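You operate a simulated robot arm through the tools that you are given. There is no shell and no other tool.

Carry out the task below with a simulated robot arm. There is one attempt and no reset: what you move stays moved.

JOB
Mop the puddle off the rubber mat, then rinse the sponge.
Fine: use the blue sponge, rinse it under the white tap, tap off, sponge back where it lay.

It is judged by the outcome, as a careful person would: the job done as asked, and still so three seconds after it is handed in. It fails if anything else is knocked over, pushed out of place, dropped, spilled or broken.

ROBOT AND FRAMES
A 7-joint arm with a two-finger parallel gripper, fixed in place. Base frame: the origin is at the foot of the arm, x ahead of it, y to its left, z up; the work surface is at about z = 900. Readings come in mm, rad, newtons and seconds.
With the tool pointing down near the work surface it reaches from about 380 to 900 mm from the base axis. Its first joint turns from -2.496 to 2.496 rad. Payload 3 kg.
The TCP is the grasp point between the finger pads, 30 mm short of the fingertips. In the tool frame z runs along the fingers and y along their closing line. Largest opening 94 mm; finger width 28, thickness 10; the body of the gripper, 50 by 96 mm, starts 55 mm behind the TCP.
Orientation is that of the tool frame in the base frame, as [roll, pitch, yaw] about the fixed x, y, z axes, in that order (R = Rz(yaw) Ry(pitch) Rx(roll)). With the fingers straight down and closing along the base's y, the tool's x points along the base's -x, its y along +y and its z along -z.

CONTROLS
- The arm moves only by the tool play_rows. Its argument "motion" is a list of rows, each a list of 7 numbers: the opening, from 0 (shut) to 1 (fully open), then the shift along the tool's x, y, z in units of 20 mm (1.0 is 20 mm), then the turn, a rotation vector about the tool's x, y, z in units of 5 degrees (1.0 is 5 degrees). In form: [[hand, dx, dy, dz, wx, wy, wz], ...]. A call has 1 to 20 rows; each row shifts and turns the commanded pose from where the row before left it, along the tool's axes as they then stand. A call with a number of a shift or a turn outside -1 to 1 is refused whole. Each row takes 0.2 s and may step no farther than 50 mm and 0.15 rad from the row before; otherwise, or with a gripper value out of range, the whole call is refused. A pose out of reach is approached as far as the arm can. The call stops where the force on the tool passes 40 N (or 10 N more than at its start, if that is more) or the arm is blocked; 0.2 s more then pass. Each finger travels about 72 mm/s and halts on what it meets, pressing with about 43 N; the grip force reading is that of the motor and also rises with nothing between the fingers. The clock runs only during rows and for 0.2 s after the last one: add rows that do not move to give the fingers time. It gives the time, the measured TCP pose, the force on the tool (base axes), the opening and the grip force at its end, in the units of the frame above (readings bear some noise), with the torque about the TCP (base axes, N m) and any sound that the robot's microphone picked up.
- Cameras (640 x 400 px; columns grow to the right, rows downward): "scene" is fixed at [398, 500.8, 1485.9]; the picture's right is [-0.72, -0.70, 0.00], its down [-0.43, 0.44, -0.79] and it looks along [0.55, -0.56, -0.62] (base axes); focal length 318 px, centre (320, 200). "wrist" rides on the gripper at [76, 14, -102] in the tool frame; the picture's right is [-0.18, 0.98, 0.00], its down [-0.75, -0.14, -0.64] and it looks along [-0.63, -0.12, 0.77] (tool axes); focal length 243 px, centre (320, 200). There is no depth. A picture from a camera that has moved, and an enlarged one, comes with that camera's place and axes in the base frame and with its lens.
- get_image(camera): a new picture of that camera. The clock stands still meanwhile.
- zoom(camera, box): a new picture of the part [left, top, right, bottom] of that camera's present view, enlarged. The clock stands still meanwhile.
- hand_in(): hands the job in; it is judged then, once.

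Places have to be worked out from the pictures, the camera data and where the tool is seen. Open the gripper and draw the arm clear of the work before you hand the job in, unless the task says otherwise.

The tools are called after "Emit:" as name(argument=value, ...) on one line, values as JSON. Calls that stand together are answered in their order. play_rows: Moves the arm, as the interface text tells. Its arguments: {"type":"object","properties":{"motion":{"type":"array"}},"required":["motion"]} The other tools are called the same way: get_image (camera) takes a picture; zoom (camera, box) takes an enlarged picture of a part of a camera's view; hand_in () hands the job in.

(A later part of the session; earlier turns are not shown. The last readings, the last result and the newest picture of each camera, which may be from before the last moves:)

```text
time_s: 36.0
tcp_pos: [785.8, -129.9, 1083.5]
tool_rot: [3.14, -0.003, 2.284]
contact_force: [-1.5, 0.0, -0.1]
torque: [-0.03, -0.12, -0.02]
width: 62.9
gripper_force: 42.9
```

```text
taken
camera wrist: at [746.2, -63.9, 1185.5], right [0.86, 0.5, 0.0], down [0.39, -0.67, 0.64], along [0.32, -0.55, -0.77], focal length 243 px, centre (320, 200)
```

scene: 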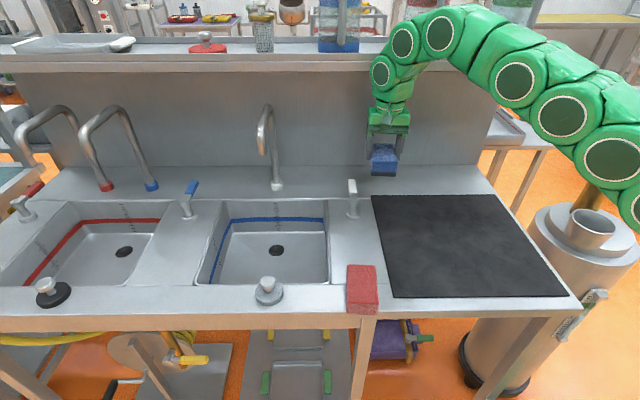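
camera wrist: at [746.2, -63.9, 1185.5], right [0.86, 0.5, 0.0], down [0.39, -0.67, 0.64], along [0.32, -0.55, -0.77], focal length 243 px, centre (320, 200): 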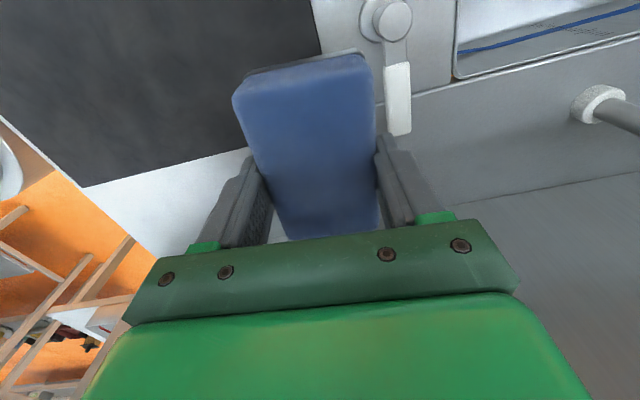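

The whole mat is visible now and the puddle is gone. The measured pose lags about 20 mm behind what I commanded, so I'll let the arm settle and re-read it.

Emit:
play_rows(motion=[[0, 0, 0, 0, 0, 0, 0], [0, 0, 0, 0, 0, 0, 0]])

Emit:
zoom(camera="wrist", box=[300, 0, 500, 150])

Emit:
zoom(camera="scene", box=[330, 20, 470, 220])

```text
time_s: 36.6
tcp_pos: [788.9, -130.1, 1082.7]
tool_rot: [3.128, 0.012, 2.279]
contact_force: [0.1, 0.2, 1.0]
torque: [0.0, -0.05, -0.04]
width: 62.7
gripper_force: 43.3
```

```text
2.67 times, centred on (400, 75) of wrist
camera zoom: at [748.2, -64.0, 1184.2], right [0.87, 0.5, 0.02], down [0.37, -0.66, 0.65], along [0.34, -0.56, -0.76], focal length 647 px, centre (107, 533)
```

zoom: 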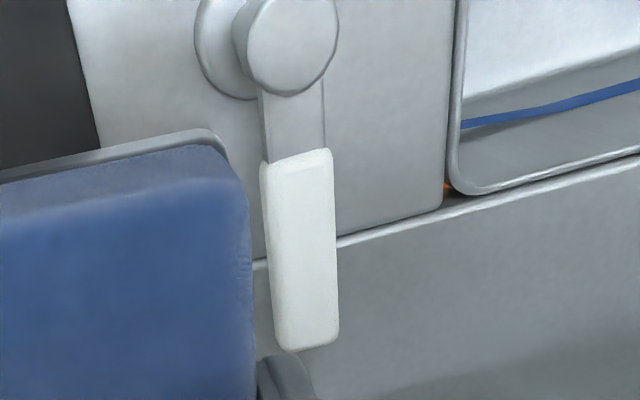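

```text
2.00 times, centred on (400, 120) of scene
camera zoom: at [398.0, 500.8, 1485.9], right [-0.72, -0.7, 0.0], down [-0.43, 0.44, -0.79], along [0.55, -0.56, -0.62], focal length 635 px, centre (160, 360)
```

zoom: 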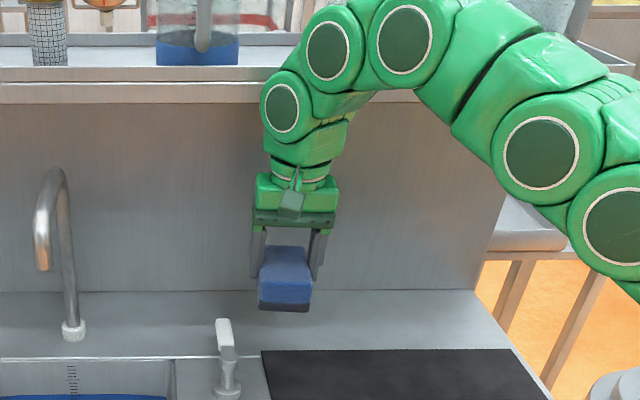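

The pose still deviates from command by about 18 mm, so part of the arm may be touching something such as the shelf behind. I'll look closely at the arm before moving further.

Emit:
zoom(camera="scene", box=[360, 0, 640, 175])

Emit:
zoom(camera="scene", box=[480, 100, 640, 300])

```text
2.29 times, centred on (500, 88) of scene
camera zoom: at [398.0, 500.8, 1485.9], right [-0.72, -0.7, 0.0], down [-0.43, 0.44, -0.79], along [0.55, -0.56, -0.62], focal length 726 px, centre (-91, 457)
```

zoom: 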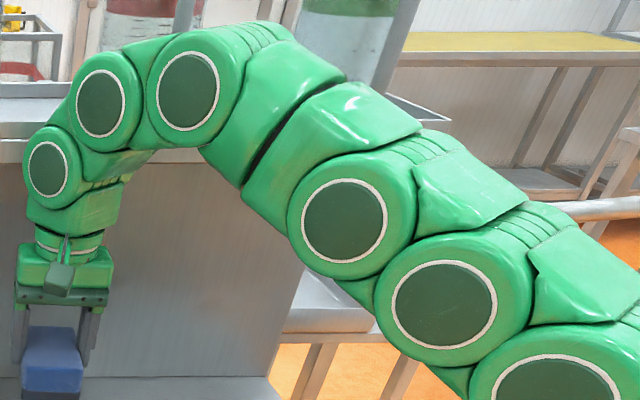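

```text
2.00 times, centred on (560, 200) of scene
camera zoom: at [398.0, 500.8, 1485.9], right [-0.72, -0.7, 0.0], down [-0.43, 0.44, -0.79], along [0.55, -0.56, -0.62], focal length 635 px, centre (-160, 200)
```

zoom: 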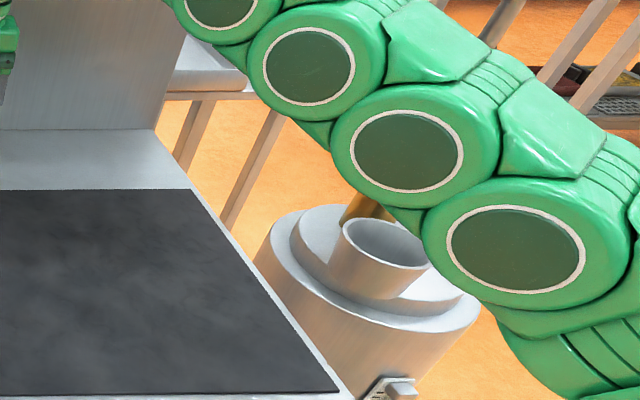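

My estimate is that the wrist housing is touching the front edge of the overhead shelf, at about z=1250. I'll back straight away from the wall, check that the arm follows freely again, and come in lower, beneath the shelf.

Emit:
play_rows(motion=[[0, 0.5, 0, 0, 0, 0, 0], [0, 1, -0.25, 0, 0, 0, 0], [0, 1, -0.25, 0, 0, 0, 0], [0, 1, -0.25, 0, 0, 0, 0], [0, 0, 0, 0, 0, 0, 0]])

Emit:
get_image(camera="scene")

```text
time_s: 37.9
tcp_pos: [744.3, -103.3, 1075.6]
tool_rot: [3.138, 0.002, 2.266]
contact_force: [-0.6, -0.1, -0.1]
torque: [0.0, 0.05, -0.02]
width: 62.5
gripper_force: 43.3
```

```text
taken
```

scene: 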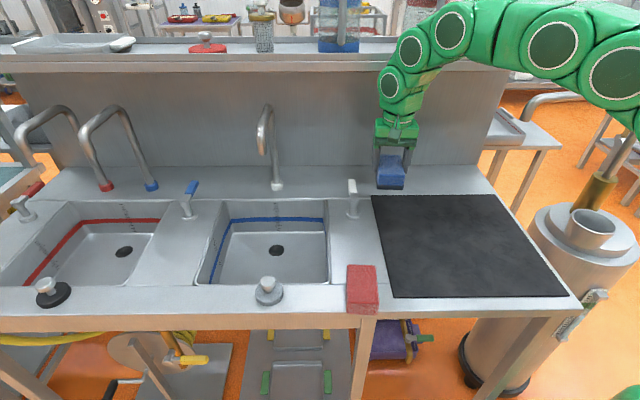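

The arm follows freely again, confirming it was only the shelf edge. Now I'll go down 105 mm here, clear of the lever, before moving towards the wall under the shelf.

Emit:
play_rows(motion=[[0, 0, 0, 1, 0, 0, 0], [0, 0, 0, 1, 0, 0, 0], [0, 0, 0, 1, 0, 0, 0], [0, 0, 0, 1, 0, 0, 0], [0, 0, 0, 1, 0, 0, 0], [0, 0, 0, 0.25, 0, 0, 0], [0, 0, 0, 0, 0, 0, 0]])

Emit:
get_image(camera="scene")

Emit:
get_image(camera="wrist")

```text
time_s: 39.5
tcp_pos: [746.7, -103.5, 971.8]
tool_rot: [3.14, 0.003, 2.27]
contact_force: [0.2, -0.3, 0.2]
torque: [-0.02, -0.02, 0.01]
width: 62.2
gripper_force: 42.9
```

```text
taken
```

scene: 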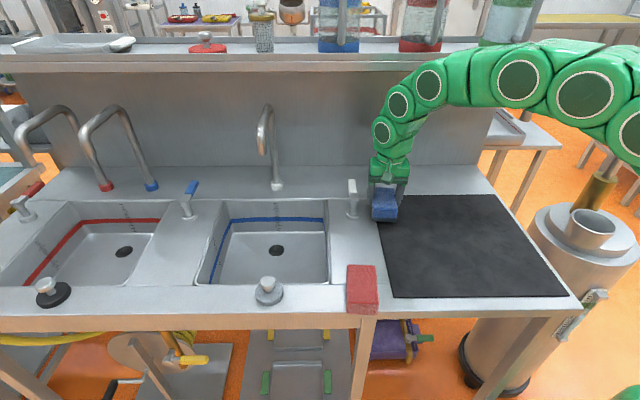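

```text
taken
camera wrist: at [708.2, -36.2, 1072.5], right [0.87, 0.49, 0.0], down [0.37, -0.67, 0.64], along [0.32, -0.56, -0.77], focal length 243 px, centre (320, 200)
```

wrist: 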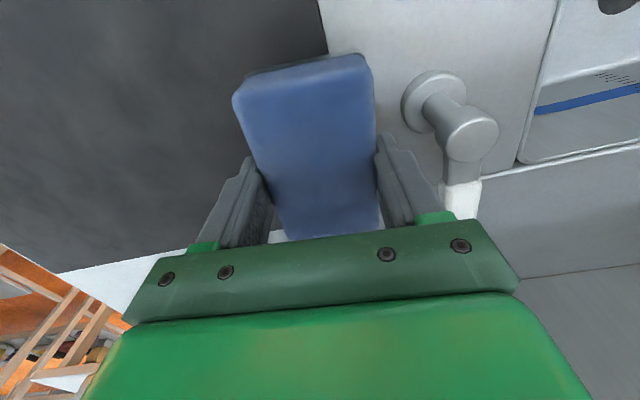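

I refine the lever post to about [798, -44], with the handle about 22 mm wide. I'll slide towards the wall under the shelf, then approach the handle from its right side, stopping just short of contact.

Emit:
play_rows(motion=[[0, -0.9, 0, 0, 0, 0, 0], [0, -0.9, 0, 0, 0, 0, 0], [0, -0.85, 0, 0, 0, 0, 0], [0, 0, 0.6, 0, 0, 0, 0], [0, 0, 0.6, 0, 0, 0, 0], [0, 0, 0, 0, 0, 0, 0]])

Emit:
get_image(camera="wrist")

Emit:
zoom(camera="scene", box=[320, 130, 440, 230])

```text
time_s: 40.9
tcp_pos: [797.9, -127.1, 970.5]
tool_rot: [3.14, 0.002, 2.268]
contact_force: [0.1, 0.1, -0.3]
torque: [0.01, 0.02, -0.01]
width: 62.5
gripper_force: 43.2
```

```text
taken
camera wrist: at [760.1, -60.6, 1072.0], right [0.87, 0.49, 0.0], down [0.37, -0.67, 0.64], along [0.32, -0.56, -0.77], focal length 243 px, centre (320, 200)
```

wrist: 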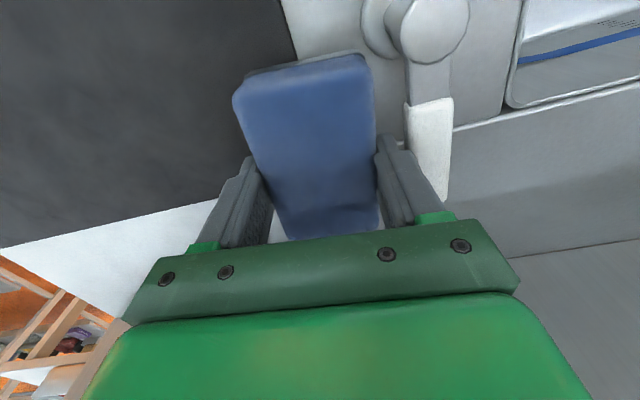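

```text
4.00 times, centred on (380, 180) of scene
camera zoom: at [398.0, 500.8, 1485.9], right [-0.72, -0.7, 0.0], down [-0.43, 0.44, -0.79], along [0.55, -0.56, -0.62], focal length 1270 px, centre (80, 280)
```

zoom: 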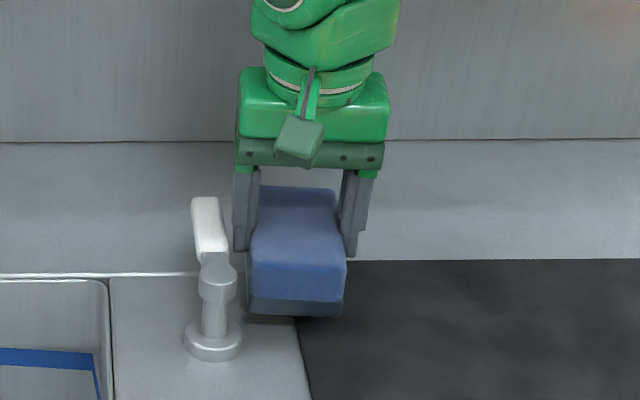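

The left finger is about 8 mm from the handle and the lever sits within the finger's height. I'll press gently towards the sink in small steps and watch the force.

Emit:
play_rows(motion=[[0, 0, 0.2, 0, 0, 0, 0], [0, 0, 0.2, 0, 0, 0, 0], [0, 0, 0.2, 0, 0, 0, 0], [0, 0, 0.2, 0, 0, 0, 0], [0, 0, 0, 0, 0, 0, 0]])

Emit:
zoom(camera="scene", box=[320, 130, 440, 230])

```text
time_s: 42.0
tcp_pos: [811.8, -119.1, 971.5]
tool_rot: [3.139, 0.004, 2.267]
contact_force: [-2.5, -23.8, -0.7]
torque: [-0.32, -0.03, 0.34]
width: 62.6
gripper_force: 43.1
```

```text
4.00 times, centred on (380, 180) of scene
camera zoom: at [398.0, 500.8, 1485.9], right [-0.72, -0.7, 0.0], down [-0.43, 0.44, -0.79], along [0.55, -0.56, -0.62], focal length 1270 px, centre (80, 280)
```

zoom: 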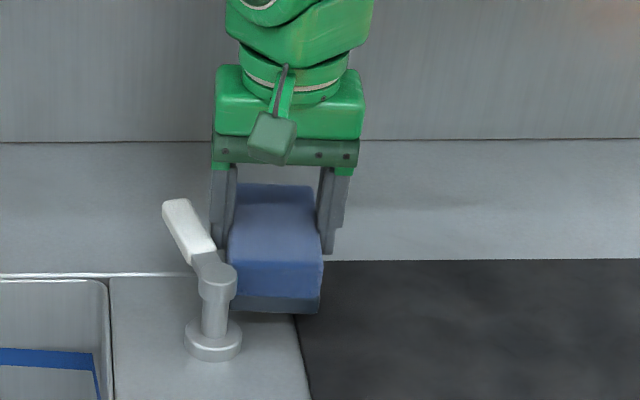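

The handle swings towards the sink: it has turned about 14°, with no water sound yet. The sponge's front corner is rubbing the post's head, so I'll back off 8 mm and tilt the tool 15° so that sponge and wrist stay clear. Then I'll move a little nearer the handle's tip.

Emit:
play_rows(motion=[[0, 0, -0.4, 0, 0, 0, 0], [0, 0, -0.2, -0.25, 0, -1, 0], [0, 0, 0, 0, 0, -1, 0], [0, 0, 0, 0, 0, -1, 0], [0, -0.6, 0, 0.16, 0, 0, 0], [0, 0, 0, 0, 0, 0, 0]])

Emit:
zoom(camera="scene", box=[320, 130, 440, 230])

Emit:
get_image(camera="wrist")

```text
time_s: 43.5
tcp_pos: [809.3, -132.7, 976.6]
tool_rot: [3.138, 0.263, 2.267]
contact_force: [1.3, -0.1, -0.5]
torque: [0.0, -0.01, 0.0]
width: 62.8
gripper_force: 42.7
```

```text
4.00 times, centred on (380, 180) of scene
camera zoom: at [398.0, 500.8, 1485.9], right [-0.72, -0.7, 0.0], down [-0.43, 0.44, -0.79], along [0.55, -0.56, -0.62], focal length 1270 px, centre (80, 280)
```

zoom: 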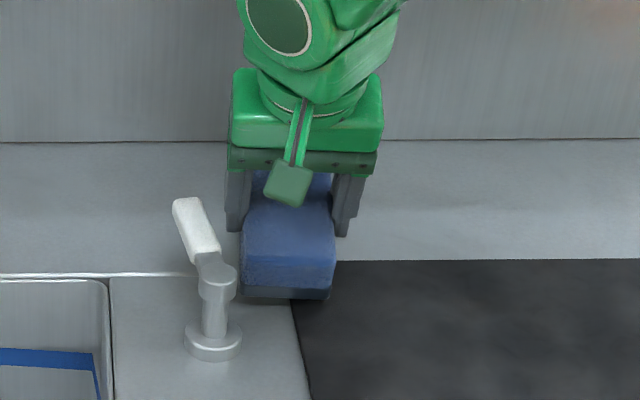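

```text
taken
camera wrist: at [756.5, -48.4, 1054.0], right [0.87, 0.5, 0.05], down [0.25, -0.52, 0.82], along [0.43, -0.7, -0.58], focal length 243 px, centre (320, 200)
```

wrist: 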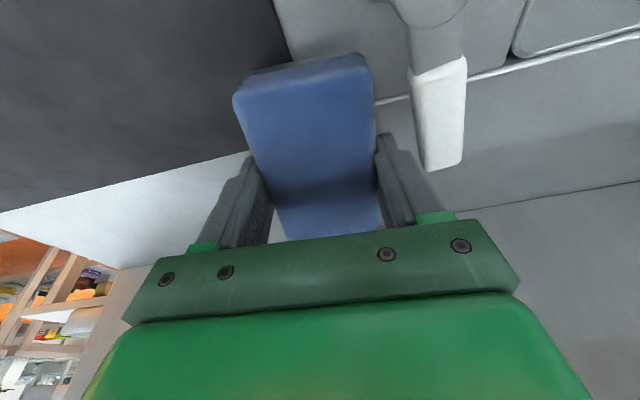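

The lever now sits about 9° from its start, after easing back slightly. To keep the finger, not the sponge, on the handle as it swings, I'll yaw the tool 30° and shift towards the handle's outer half without touching it yet.

Emit:
play_rows(motion=[[0, 0, -0.2, 0, -0.259, 0, -0.966], [0, 0, 0, 0, -0.259, 0, -0.966], [0, 0, 0, 0, -0.259, 0, -0.966], [0, 0, 0, 0, -0.259, 0, -0.966], [0, 0, 0, 0, -0.259, 0, -0.966], [0, 0, 0, 0, -0.259, 0, -0.966], [0, -0.93, 0.05, 0.25, 0, 0, 0], [0, -0.93, 0.05, 0.25, 0, 0, 0], [0, 0, 0, 0, 0, 0, 0]])

Emit:
zoom(camera="scene", box=[320, 130, 440, 230])

Emit:
get_image(camera="wrist")

```text
time_s: 45.5
tcp_pos: [843.7, -148.5, 975.7]
tool_rot: [3.142, 0.265, 2.793]
contact_force: [0.2, 0.1, 0.1]
torque: [0.0, -0.01, -0.01]
width: 62.5
gripper_force: 43.3
```

```text
4.00 times, centred on (380, 180) of scene
camera zoom: at [398.0, 500.8, 1485.9], right [-0.72, -0.7, 0.0], down [-0.43, 0.44, -0.79], along [0.55, -0.56, -0.62], focal length 1270 px, centre (80, 280)
```

zoom: 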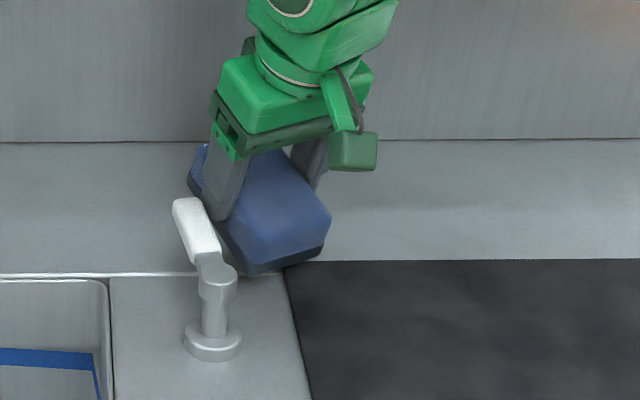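

```text
taken
camera wrist: at [753.7, -100.9, 1053.8], right [0.5, 0.86, 0.05], down [0.48, -0.32, 0.82], along [0.72, -0.39, -0.57], focal length 243 px, centre (320, 200)
```

wrist: 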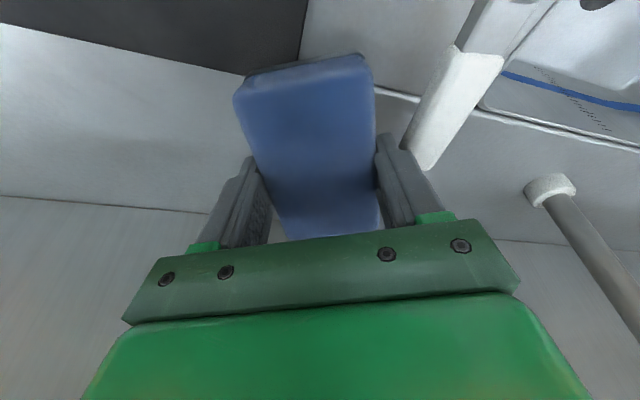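

The finger is beside the handle's outer half. I'll push along the closing direction in 5 mm steps.

Emit:
play_rows(motion=[[0, 0, 0.25, 0, 0, 0, 0], [0, 0, 0.25, 0, 0, 0, 0], [0, 0, 0.25, 0, 0, 0, 0], [0, 0, 0.25, 0, 0, 0, 0], [0, 0, 0.25, 0, 0, 0, 0], [0, 0, 0.25, 0, 0, 0, 0], [0, 0, 0, 0, 0, 0, 0]])

Emit:
zoom(camera="scene", box=[240, 90, 440, 230])

Emit:
get_image(camera="wrist")

```text
time_s: 47.0
tcp_pos: [853.6, -119.0, 977.3]
tool_rot: [3.141, 0.266, 2.792]
contact_force: [-0.2, 0.2, 0.3]
torque: [0.02, -0.02, 0.04]
width: 62.6
gripper_force: 42.8
```

```text
2.86 times, centred on (340, 160) of scene
camera zoom: at [398.0, 500.8, 1485.9], right [-0.72, -0.7, 0.0], down [-0.43, 0.44, -0.79], along [0.55, -0.56, -0.62], focal length 907 px, centre (263, 314)
```

zoom: 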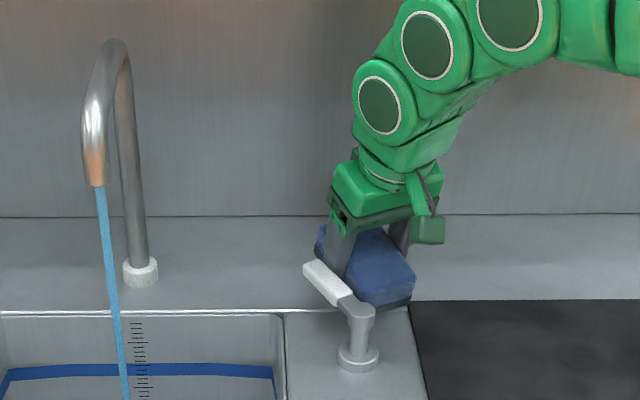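

```text
taken
camera wrist: at [764.3, -71.9, 1054.4], right [0.5, 0.86, 0.05], down [0.48, -0.32, 0.82], along [0.72, -0.39, -0.58], focal length 243 px, centre (320, 200)
```

wrist: 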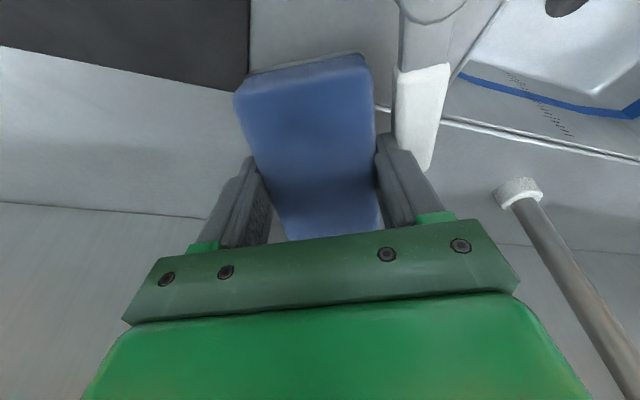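

Water is now running from the white spout, and the lever is turned with no force on the tool. I'll look at the whole scene and the stream before moving.

Emit:
get_image(camera="scene")

Emit:
zoom(camera="scene", box=[200, 90, 340, 290])

Emit:
zoom(camera="scene", box=[310, 140, 410, 230])

```text
taken
```

scene: 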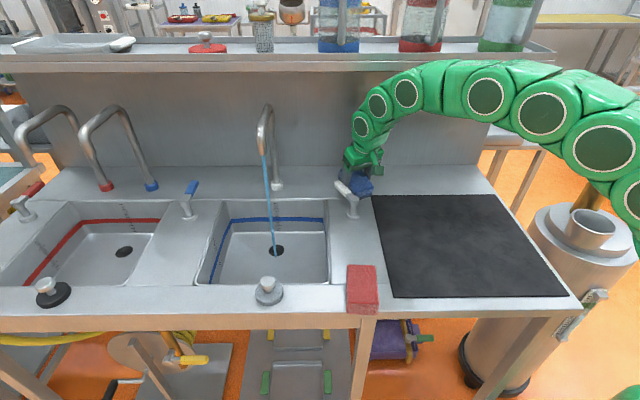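

```text
2.00 times, centred on (270, 190) of scene
camera zoom: at [398.0, 500.8, 1485.9], right [-0.72, -0.7, 0.0], down [-0.43, 0.44, -0.79], along [0.55, -0.56, -0.62], focal length 635 px, centre (420, 220)
```

zoom: 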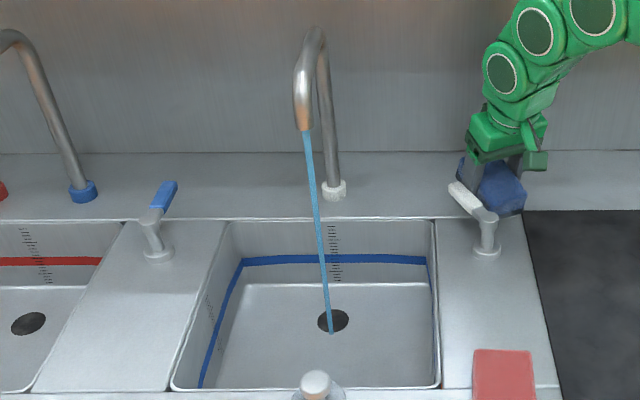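

```text
4.44 times, centred on (360, 185) of scene
camera zoom: at [398.0, 500.8, 1485.9], right [-0.72, -0.7, 0.0], down [-0.43, 0.44, -0.79], along [0.55, -0.56, -0.62], focal length 1412 px, centre (142, 267)
```

zoom: 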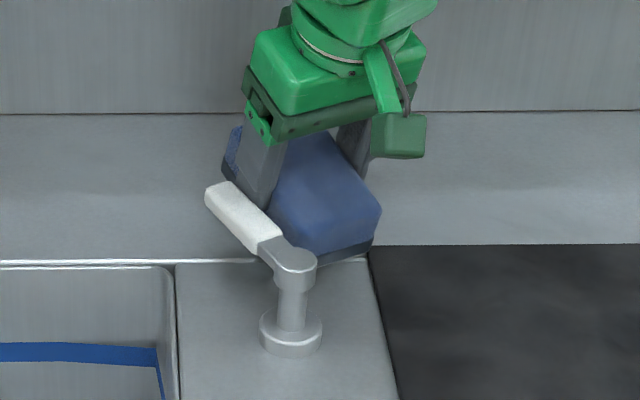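

The stream falls nearly vertically; triangulating with the drain at z≈750, I put it at about [954, 130], with the outlet near z≈1102. I'll back away from the lever to the right, retreat towards the arm, then lift clear of the post.

Emit:
play_rows(motion=[[0, 0, -0.6, 0, 0, 0, 0], [0, 0, -0.7, 0, 0, 0, 0], [0, 0.966, 0, -0.259, 0, 0, 0], [0, 0.966, 0, -0.259, 0, 0, 0], [0, 0.966, 0, -0.259, 0, 0, 0], [0, 0.966, 0, -0.259, 0, 0, 0], [0, 0.966, 0, -0.259, 0, 0, 0], [0, -0.259, 0, -0.966, 0, 0, 0], [0, -0.259, 0, -0.966, 0, 0, 0], [0, -0.259, 0, -0.966, 0, 0, 0], [0, -0.259, 0, -0.966, 0, 0, 0], [0, 0, 0, 0, 0, 0, 0]])

Emit:
get_image(camera="scene")

Emit:
get_image(camera="wrist")

```text
time_s: 49.6
tcp_pos: [751.9, -108.7, 1057.5]
tool_rot: [-3.141, 0.265, 2.791]
contact_force: [0.0, 0.3, -0.6]
torque: [0.03, -0.02, -0.01]
width: 62.4
gripper_force: 43.3
```

```text
taken
```

scene: 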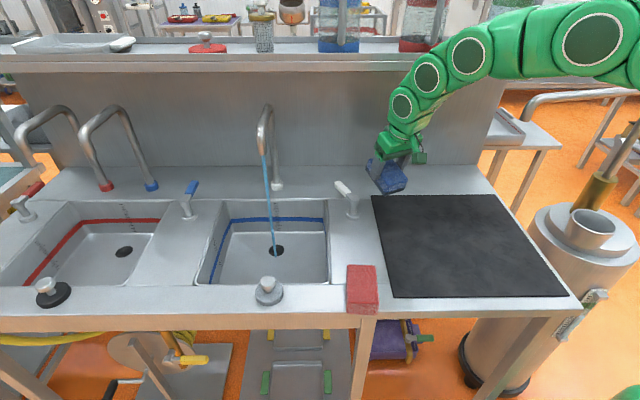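

```text
taken
camera wrist: at [662.1, -63.1, 1134.6], right [0.5, 0.86, 0.05], down [0.48, -0.32, 0.82], along [0.72, -0.39, -0.57], focal length 243 px, centre (320, 200)
```

wrist: 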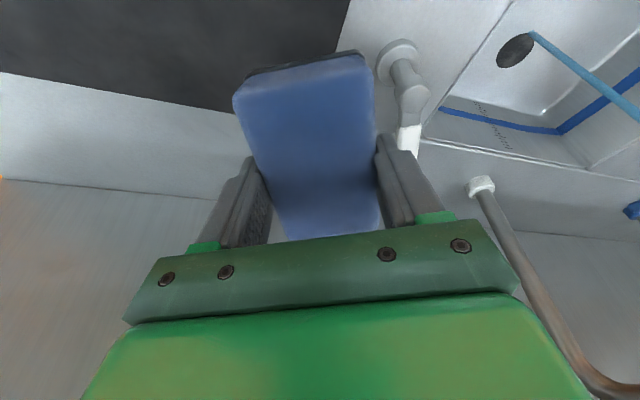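

The lever stays open and the water keeps running. From both views the stream is at about [947, 135]. I'll carry the sponge over the lever at height towards the sink, turn it so its long axis points at the stream, and tilt it to about 30°.

Emit:
play_rows(motion=[[0, -0.07, 1, 0.02, 0, 0, 0], [0, -0.07, 1, 0.02, 0, 0, 0], [0, -0.07, 1, 0.02, 0, 0, 0], [0, -0.07, 1, 0.02, 0, 0, 0], [0, -0.07, 1, 0.02, 0, 0, 0], [0, -0.07, 1, 0.02, 0, 0, 0], [0, -0.07, 1, 0.02, 0, 0, 0], [0, -0.07, 1, 0.02, 0, 0, 0], [0, -0.07, 1, 0.02, 0, 0, 0], [0, -0.07, 1, 0.02, 0, 0, 0], [0, -0.07, 1, 0.02, 0, 0, 0], [0, -0.07, 0.9, 0.02, 0, 0, 0], [0, 0, 0, 0, 0, 0, 0]])

Emit:
play_rows(motion=[[0, 0, 0, 0, -0.242, 0, -0.902], [0, 0, 0, 0, -0.242, 0, -0.902], [0, 0, 0, 0, -0.242, 0, -0.902], [0, 0, 0, 0, -0.242, 0, -0.902], [0, 0, 0, 0, -0.242, 0, -0.902], [0, 0, 0, 0, -0.242, 0, -0.902], [0, 0, 0, 0, 0, -1, 0], [0, 0, 0, 0, 0, -1, 0], [0, 0, 0, 0, 0, -1, 0], [0, 0, 0, 0, 0, 0, 0]])

Emit:
get_image(camera="scene")

Emit:
get_image(camera="wrist")

```text
time_s: 52.5
tcp_pos: [849.7, 107.3, 1056.2]
tool_rot: [-3.142, 0.268, 2.792]
contact_force: [0.4, -1.1, -0.4]
torque: [-0.01, 0.02, 0.02]
width: 62.6
gripper_force: 43.7
```

```text
time_s: 54.6
tcp_pos: [850.0, 108.3, 1055.4]
tool_rot: [-3.139, 0.526, -3.001]
contact_force: [0.2, -0.9, -0.5]
torque: [0.0, 0.01, 0.01]
width: 62.6
gripper_force: 43.4
```

```text
taken
```

scene: 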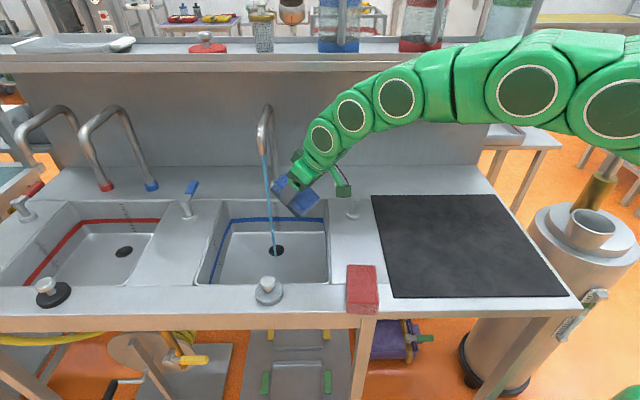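

```text
taken
camera wrist: at [731.2, 104.8, 1104.9], right [0.02, 1.0, 0.09], down [0.34, -0.09, 0.93], along [0.94, 0.01, -0.34], focal length 243 px, centre (320, 200)
```

wrist: 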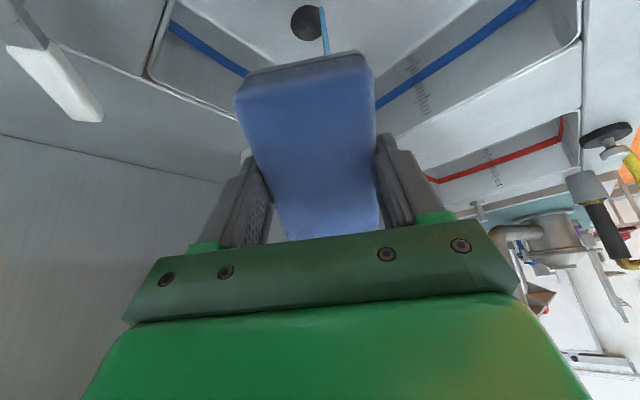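

The sponge points at the stream, tilted 30°. I'll advance it along its own axis, out and down, so its outer half comes under the water at about z=955, well below the spout's mouth.

Emit:
play_rows(motion=[[0, -0.104, 0.089, 0.885, 0, 0, 0], [0, -0.104, 0.089, 0.885, 0, 0, 0], [0, -0.104, 0.089, 0.885, 0, 0, 0], [0, -0.104, 0.089, 0.885, 0, 0, 0], [0, -0.104, 0.089, 0.885, 0, 0, 0], [0, -0.104, 0.089, 0.885, 0, 0, 0], [0, -0.104, 0.089, 0.885, 0, 0, 0], [0, 0, 0, 0, 0, 0, 0]])

Emit:
get_image(camera="scene")

Emit:
get_image(camera="wrist")

Emit:
zoom(camera="scene", box=[200, 90, 360, 290])

```text
time_s: 56.5
tcp_pos: [920.0, 131.5, 955.2]
tool_rot: [-3.14, 0.527, -3.003]
contact_force: [-0.2, -0.6, 0.0]
torque: [-0.02, 0.01, -0.01]
width: 62.8
gripper_force: 42.8
```

```text
taken
```

scene: 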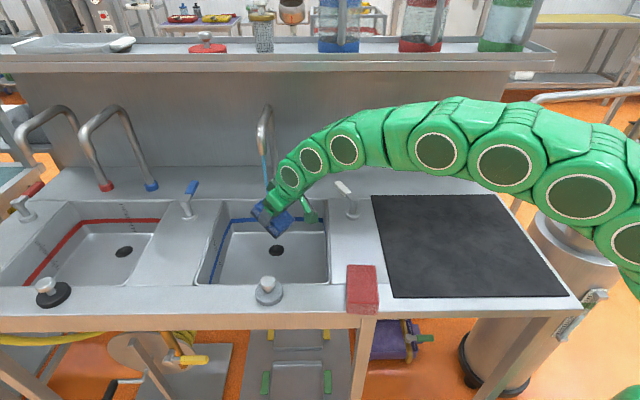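

```text
taken
camera wrist: at [801.8, 127.3, 1005.6], right [0.02, 1.0, 0.09], down [0.35, -0.09, 0.93], along [0.94, 0.01, -0.35], focal length 243 px, centre (320, 200)
```

wrist: 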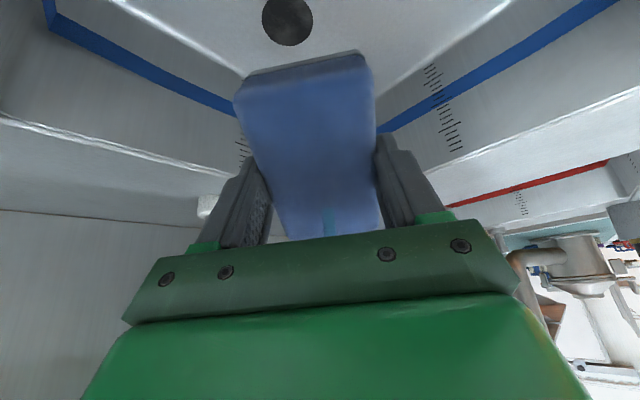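

```text
2.00 times, centred on (280, 190) of scene
camera zoom: at [398.0, 500.8, 1485.9], right [-0.72, -0.7, 0.0], down [-0.43, 0.44, -0.79], along [0.55, -0.56, -0.62], focal length 635 px, centre (400, 220)
```

zoom: 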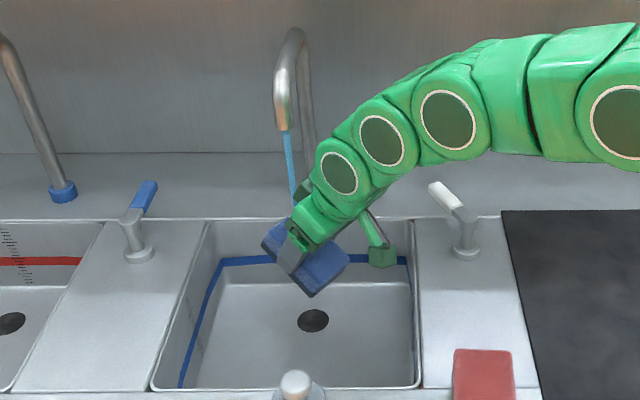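

The stream no longer reaches the drain, and in the wrist view it lands on the sponge's outer end. I'll hold it there a few seconds and then check the dirt layer.

Emit:
play_rows(motion=[[0, 0, 0, 0, 0, 0, 0], [0, 0, 0, 0, 0, 0, 0], [0, 0, 0, 0, 0, 0, 0], [0, 0, 0, 0, 0, 0, 0], [0, 0, 0, 0, 0, 0, 0], [0, 0, 0, 0, 0, 0, 0], [0, 0, 0, 0, 0, 0, 0], [0, 0, 0, 0, 0, 0, 0], [0, 0, 0, 0, 0, 0, 0], [0, 0, 0, 0, 0, 0, 0], [0, 0, 0, 0, 0, 0, 0], [0, 0, 0, 0, 0, 0, 0], [0, 0, 0, 0, 0, 0, 0], [0, 0, 0, 0, 0, 0, 0], [0, 0, 0, 0, 0, 0, 0]])

Emit:
zoom(camera="scene", box=[240, 170, 320, 250])

Emit:
zoom(camera="wrist", box=[200, 30, 440, 250])

```text
time_s: 59.6
tcp_pos: [921.0, 129.9, 957.1]
tool_rot: [-3.142, 0.526, -3.002]
contact_force: [0.4, 0.6, -0.3]
torque: [0.01, -0.02, 0.02]
width: 62.5
gripper_force: 42.9
```

```text
5.00 times, centred on (280, 210) of scene
camera zoom: at [398.0, 500.8, 1485.9], right [-0.72, -0.7, 0.0], down [-0.43, 0.44, -0.79], along [0.55, -0.56, -0.62], focal length 1588 px, centre (520, 150)
```

zoom: 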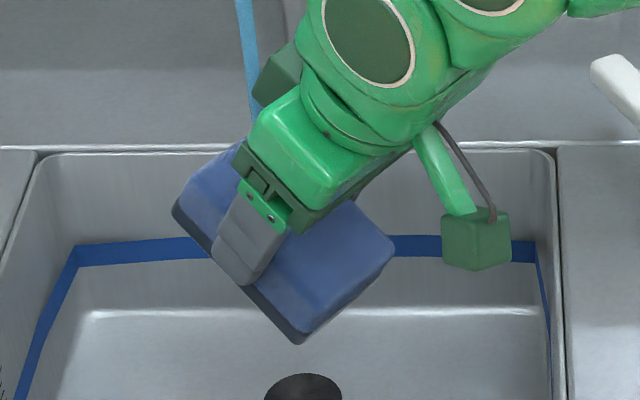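

```text
1.82 times, centred on (320, 140) of wrist
camera zoom: at [801.7, 127.3, 1005.7], right [0.02, 1.0, 0.09], down [0.35, -0.09, 0.93], along [0.94, 0.01, -0.35], focal length 441 px, centre (320, 309)
```

zoom: 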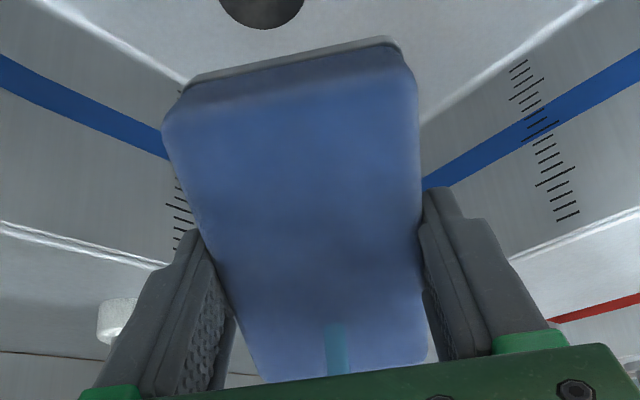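

A thin dark layer, soil picked up while mopping, is still visible on the sponge's underside. I'll keep it in the stream longer, shifting it sideways and along its length so the water runs over more of it, then compare.

Emit:
play_rows(motion=[[0, 0, 0.4, 0, 0, 0, 0], [0, 0, 0.4, 0, 0, 0, 0], [0, 0, 0, 0, 0, 0, 0], [0, 0, 0, 0, 0, 0, 0], [0, 0, -0.4, 0, 0, 0, 0], [0, 0, -0.4, 0, 0, 0, 0], [0, 0, -0.4, 0, 0, 0, 0], [0, 0, -0.4, 0, 0, 0, 0], [0, 0, 0, 0, 0, 0, 0], [0, 0, 0, 0, 0, 0, 0], [0, 0, 0.4, 0, 0, 0, 0], [0, 0, 0.4, 0, 0, 0, 0], [0, 0, 0, 0, 0, 0, 0], [0, 0, 0, 0, 0, 0, 0], [0, 0, 0, 0, 0, 0, 0]])

Emit:
zoom(camera="scene", box=[240, 170, 320, 250])

Emit:
zoom(camera="wrist", box=[200, 30, 440, 250])

```text
time_s: 62.9
tcp_pos: [922.1, 129.8, 956.5]
tool_rot: [-3.141, 0.528, -3.003]
contact_force: [0.9, 0.1, -0.7]
torque: [0.02, 0.04, 0.01]
width: 62.6
gripper_force: 42.9
```

```text
5.00 times, centred on (280, 210) of scene
camera zoom: at [398.0, 500.8, 1485.9], right [-0.72, -0.7, 0.0], down [-0.43, 0.44, -0.79], along [0.55, -0.56, -0.62], focal length 1588 px, centre (520, 150)
```

zoom: 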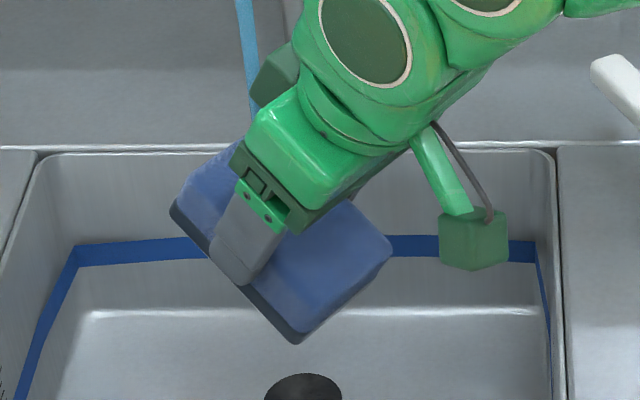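

```text
1.82 times, centred on (320, 140) of wrist
camera zoom: at [803.1, 127.9, 1005.3], right [0.02, 1.0, 0.09], down [0.35, -0.09, 0.93], along [0.94, 0.01, -0.35], focal length 441 px, centre (320, 309)
```

zoom: 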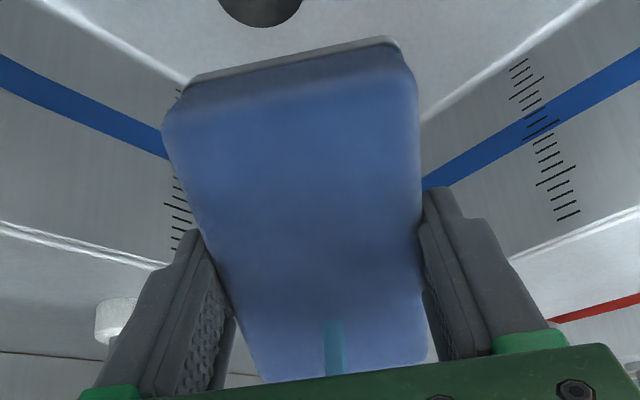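

The dark layer on the underside hasn't changed after about 7 s, because the water only reaches the clean top face. I'll draw back along the tool axis and turn the sponge so its soiled face looks up into the stream, starting with the retreat and tilting the tool to horizontal.

Emit:
play_rows(motion=[[0, 0, 0, -1, 0, 0, 0], [0, 0, 0, -1, 0, 0, 0], [0, 0, 0, -1, 0, 0, 0], [0, 0, 0, -1, 0, 0, 0], [0, 0, 0, -1, 0, 0, 0], [0, 0, 0, -0.5, 0, -1, 0], [0, 0, 0, 0, 0, -1, 0], [0, 0, 0, 0, 0, -1, 0], [0, 0, 0, 0, 0, -1, 0], [0, 0, 0, 0, 0, -1, 0], [0, 0, 0, 0, 0, -1, 0], [0, 0, 0, 0, 0, -1, 0], [0, 0, 0, 0, 0, -1, 0], [0, 0, 0, 0, 0, 0, 0]])

Emit:
get_image(camera="scene")

Emit:
get_image(camera="wrist")

```text
time_s: 65.8
tcp_pos: [866.5, 122.6, 1051.1]
tool_rot: [-3.14, 1.226, -2.999]
contact_force: [0.0, -0.9, -0.6]
torque: [0.01, 0.05, 0.0]
width: 62.5
gripper_force: 43.3
```

```text
taken
```

scene: 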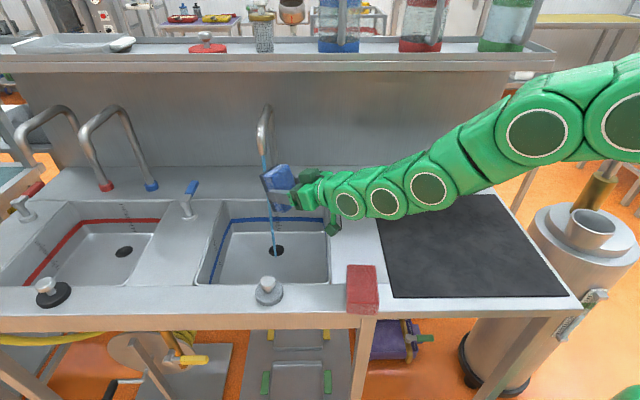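

```text
taken
camera wrist: at [743.7, 119.6, 1013.3], right [-0.07, 0.98, 0.17], down [-0.33, -0.19, 0.93], along [0.94, 0.01, 0.33], focal length 243 px, centre (320, 200)
```

wrist: 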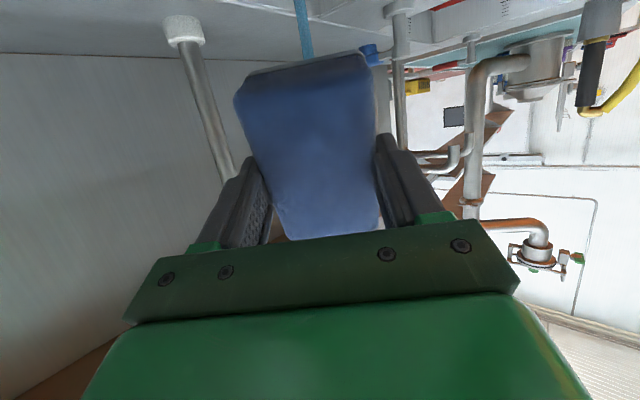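

The tool is tilted 70° with the sponge short of the stream. I'll draw back 30 mm for clearance, then roll the tool 90° so the camera goes to the side and the sponge's short side stands upright beneath the spout.

Emit:
play_rows(motion=[[0, 0.257, 0, -0.705, 0, 0, 0], [0, 0.257, 0, -0.705, 0, 0, 0], [0, 0, 0, 0, 0, 0, 1], [0, 0, 0, 0, 0, 0, 1], [0, 0, 0, 0, 0, 0, 1], [0, 0, 0, 0, 0, 0, 1], [0, 0, 0, 0, 0, 0, 1], [0, 0, 0, 0, 0, 0, 1], [0, 0, 0, 0, 0, 0, 1], [0, 0, 0, 0, 0, 0, 1], [0, 0, 0, 0, 0, 0, 1], [0, 0, 0, 0, 0, 0, 1], [0, 0, 0, 0, 0, 0, 1], [0, 0, 0, 0, 0, 0, 1], [0, 0, 0, 0, 0, 0, 1], [0, 0, 0, 0, 0, 0, 1], [0, 0, 0, 0, 0, 0, 1], [0, 0, 0, 0, 0, 0, 1], [0, 0, 0, 0, 0, 0, 1], [0, 0, 0, 0, 0, 0, 1]])

Emit:
get_image(camera="scene")

Emit:
get_image(camera="wrist")

```text
time_s: 70.0
tcp_pos: [838.1, 119.6, 1051.6]
tool_rot: [1.916, 0.0, 1.711]
contact_force: [-0.8, 0.3, -0.5]
torque: [-0.02, 0.0, -0.01]
width: 62.7
gripper_force: 43.3
```

```text
taken
```

scene: 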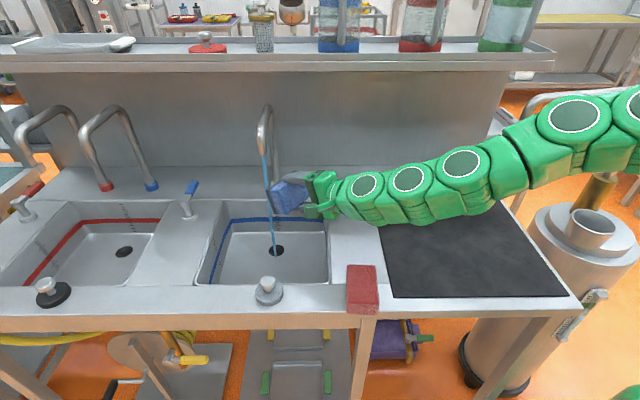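

```text
taken
camera wrist: at [736.1, 180.7, 1098.4], right [0.36, -0.14, 0.92], down [-0.54, -0.84, 0.08], along [0.76, -0.53, -0.37], focal length 243 px, centre (320, 200)
```

wrist: 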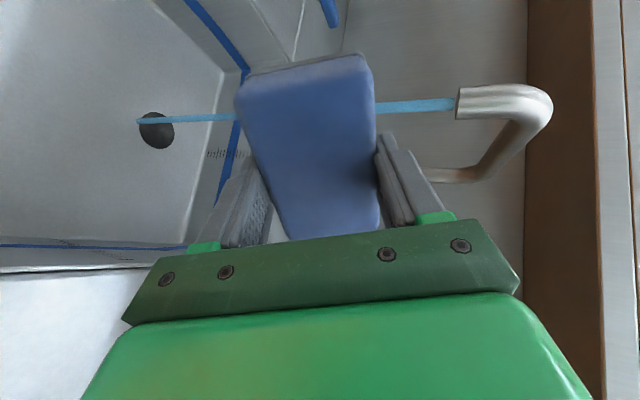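

Now the wrist view shows the whole stream from spout to drain; triangulated, it's at [952, 130] with the outlet near z≈1105. Next I'll tilt another 35° so the soiled face looks slightly upward, still short of the stream.

Emit:
play_rows(motion=[[0, 0, 0, 0, -1, 0, 0], [0, 0, 0, 0, -1, 0, 0], [0, 0, 0, 0, -1, 0, 0], [0, 0, 0, 0, -1, 0, 0], [0, 0, 0, 0, -1, 0, 0], [0, 0, 0, 0, -1, 0, 0], [0, 0, 0, 0, -1, 0, 0], [0, 0, 0, 0, 0, 0, 0]])

Emit:
get_image(camera="scene")

Emit:
get_image(camera="wrist")

```text
time_s: 71.8
tcp_pos: [837.3, 118.8, 1049.4]
tool_rot: [1.306, 0.0, 1.711]
contact_force: [-0.7, -0.5, 0.5]
torque: [-0.02, -0.02, 0.0]
width: 62.6
gripper_force: 42.7
```

```text
taken
```

scene: 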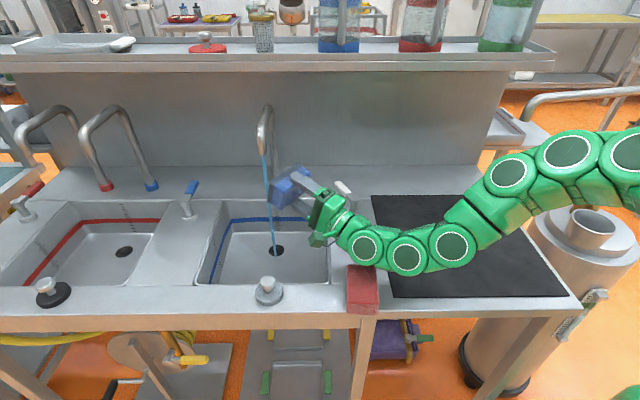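

```text
taken
camera wrist: at [724.9, 179.4, 1036.8], right [-0.23, -0.22, 0.95], down [-0.47, -0.83, -0.3], along [0.85, -0.52, 0.09], focal length 243 px, centre (320, 200)
```

wrist: 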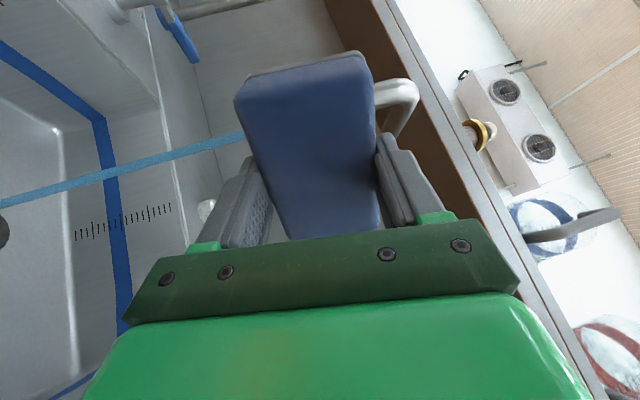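

The forearm is low: its lowest joint clears the red sponge by only a few millimetres. I'll reduce the tilt to 100° to raise the wrist, then move out towards the stream in stages while watching that gap.

Emit:
play_rows(motion=[[0, 0, 0, 0, 1, 0, 0], [0, -0.05, -0.232, 0.738, 0, 0, 0], [0, -0.05, -0.232, 0.738, 0, 0, 0], [0, -0.05, -0.232, 0.738, 0, 0, 0], [0, 0, 0, 0, 0, 0, 0]])

Emit:
get_image(camera="scene")

Emit:
get_image(camera="wrist")

Emit:
zoom(camera="scene", box=[240, 90, 400, 300])

```text
time_s: 73.0
tcp_pos: [882.4, 123.0, 1045.3]
tool_rot: [1.394, 0.001, 1.709]
contact_force: [0.1, -0.6, 0.2]
torque: [-0.01, 0.02, -0.01]
width: 62.9
gripper_force: 42.8
```

```text
taken
```

scene: 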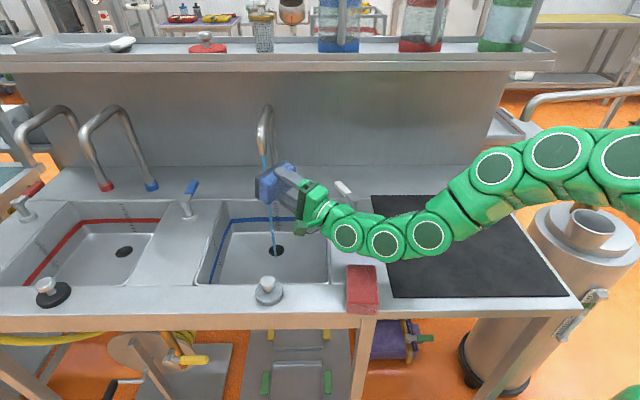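

```text
taken
camera wrist: at [769.5, 182.3, 1040.0], right [-0.15, -0.21, 0.97], down [-0.5, -0.83, -0.25], along [0.86, -0.52, 0.02], focal length 243 px, centre (320, 200)
```

wrist: 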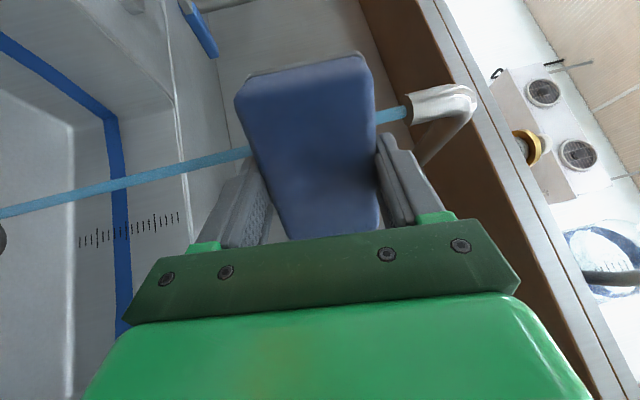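

```text
1.90 times, centred on (320, 195) of scene
camera zoom: at [398.0, 500.8, 1485.9], right [-0.72, -0.7, 0.0], down [-0.43, 0.44, -0.79], along [0.55, -0.56, -0.62], focal length 605 px, centre (320, 210)
```

zoom: 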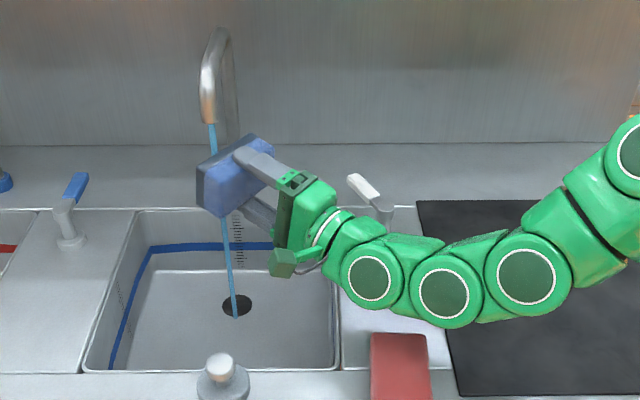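

The arm is clear of the red sponge and the lever, and the stream passes just behind the soiled face. I'll advance the last 21 mm so the water strikes that face.

Emit:
play_rows(motion=[[0, 0, -0.14, 0.51, 0, 0, 0], [0, 0, -0.14, 0.51, 0, 0, 0], [0, 0, 0, 0, 0, 0, 0], [0, 0, 0, 0, 0, 0, 0], [0, 0, 0, 0, 0, 0, 0], [0, 0, 0, 0, 0, 0, 0], [0, 0, 0, 0, 0, 0, 0]])

Emit:
zoom(camera="scene", box=[220, 90, 360, 290])

Emit:
get_image(camera="wrist")

```text
time_s: 74.7
tcp_pos: [905.7, 125.2, 1043.5]
tool_rot: [1.393, 0.001, 1.711]
contact_force: [-0.1, 0.1, 0.0]
torque: [-0.02, 0.04, 0.0]
width: 62.9
gripper_force: 42.8
```

```text
2.00 times, centred on (290, 190) of scene
camera zoom: at [398.0, 500.8, 1485.9], right [-0.72, -0.7, 0.0], down [-0.43, 0.44, -0.79], along [0.55, -0.56, -0.62], focal length 635 px, centre (380, 220)
```

zoom: 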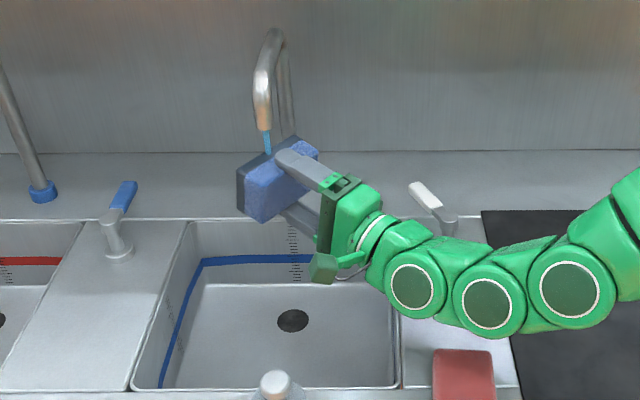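

```text
taken
camera wrist: at [791.6, 185.5, 1038.3], right [-0.15, -0.21, 0.97], down [-0.5, -0.83, -0.25], along [0.86, -0.52, 0.02], focal length 243 px, centre (320, 200)
```

wrist: 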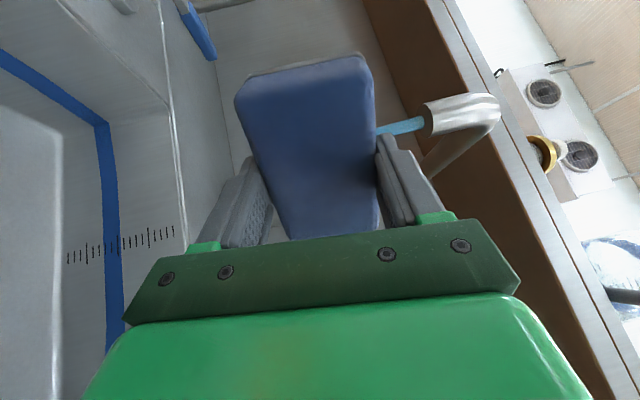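

The stream now ends on the sponge's upper edge, near the soiled side. I'll zoom in to see exactly where it lands.

Emit:
zoom(camera="scene", box=[240, 130, 310, 210])

Emit:
zoom(camera="wrist", box=[220, 30, 460, 180])

```text
5.00 times, centred on (275, 170) of scene
camera zoom: at [398.0, 500.8, 1485.9], right [-0.72, -0.7, 0.0], down [-0.43, 0.44, -0.79], along [0.55, -0.56, -0.62], focal length 1588 px, centre (545, 350)
```

zoom: 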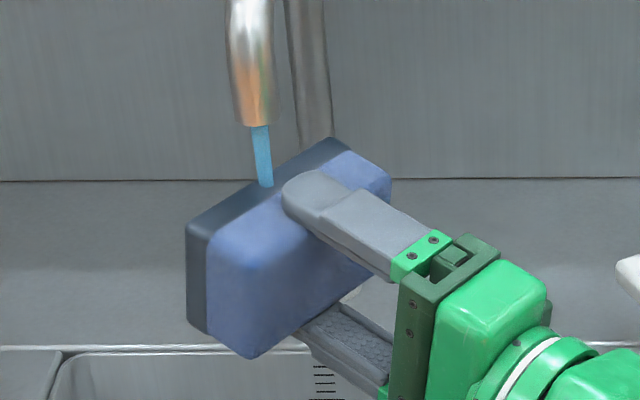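

```text
2.67 times, centred on (340, 105) of wrist
camera zoom: at [791.6, 185.5, 1038.3], right [-0.15, -0.21, 0.97], down [-0.5, -0.83, -0.25], along [0.86, -0.52, 0.02], focal length 647 px, centre (267, 453)
```

zoom: 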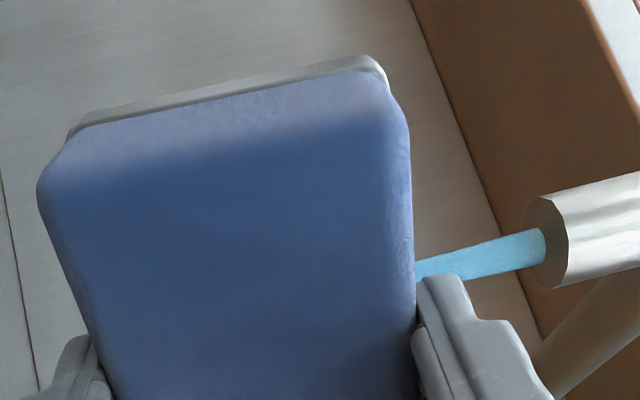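

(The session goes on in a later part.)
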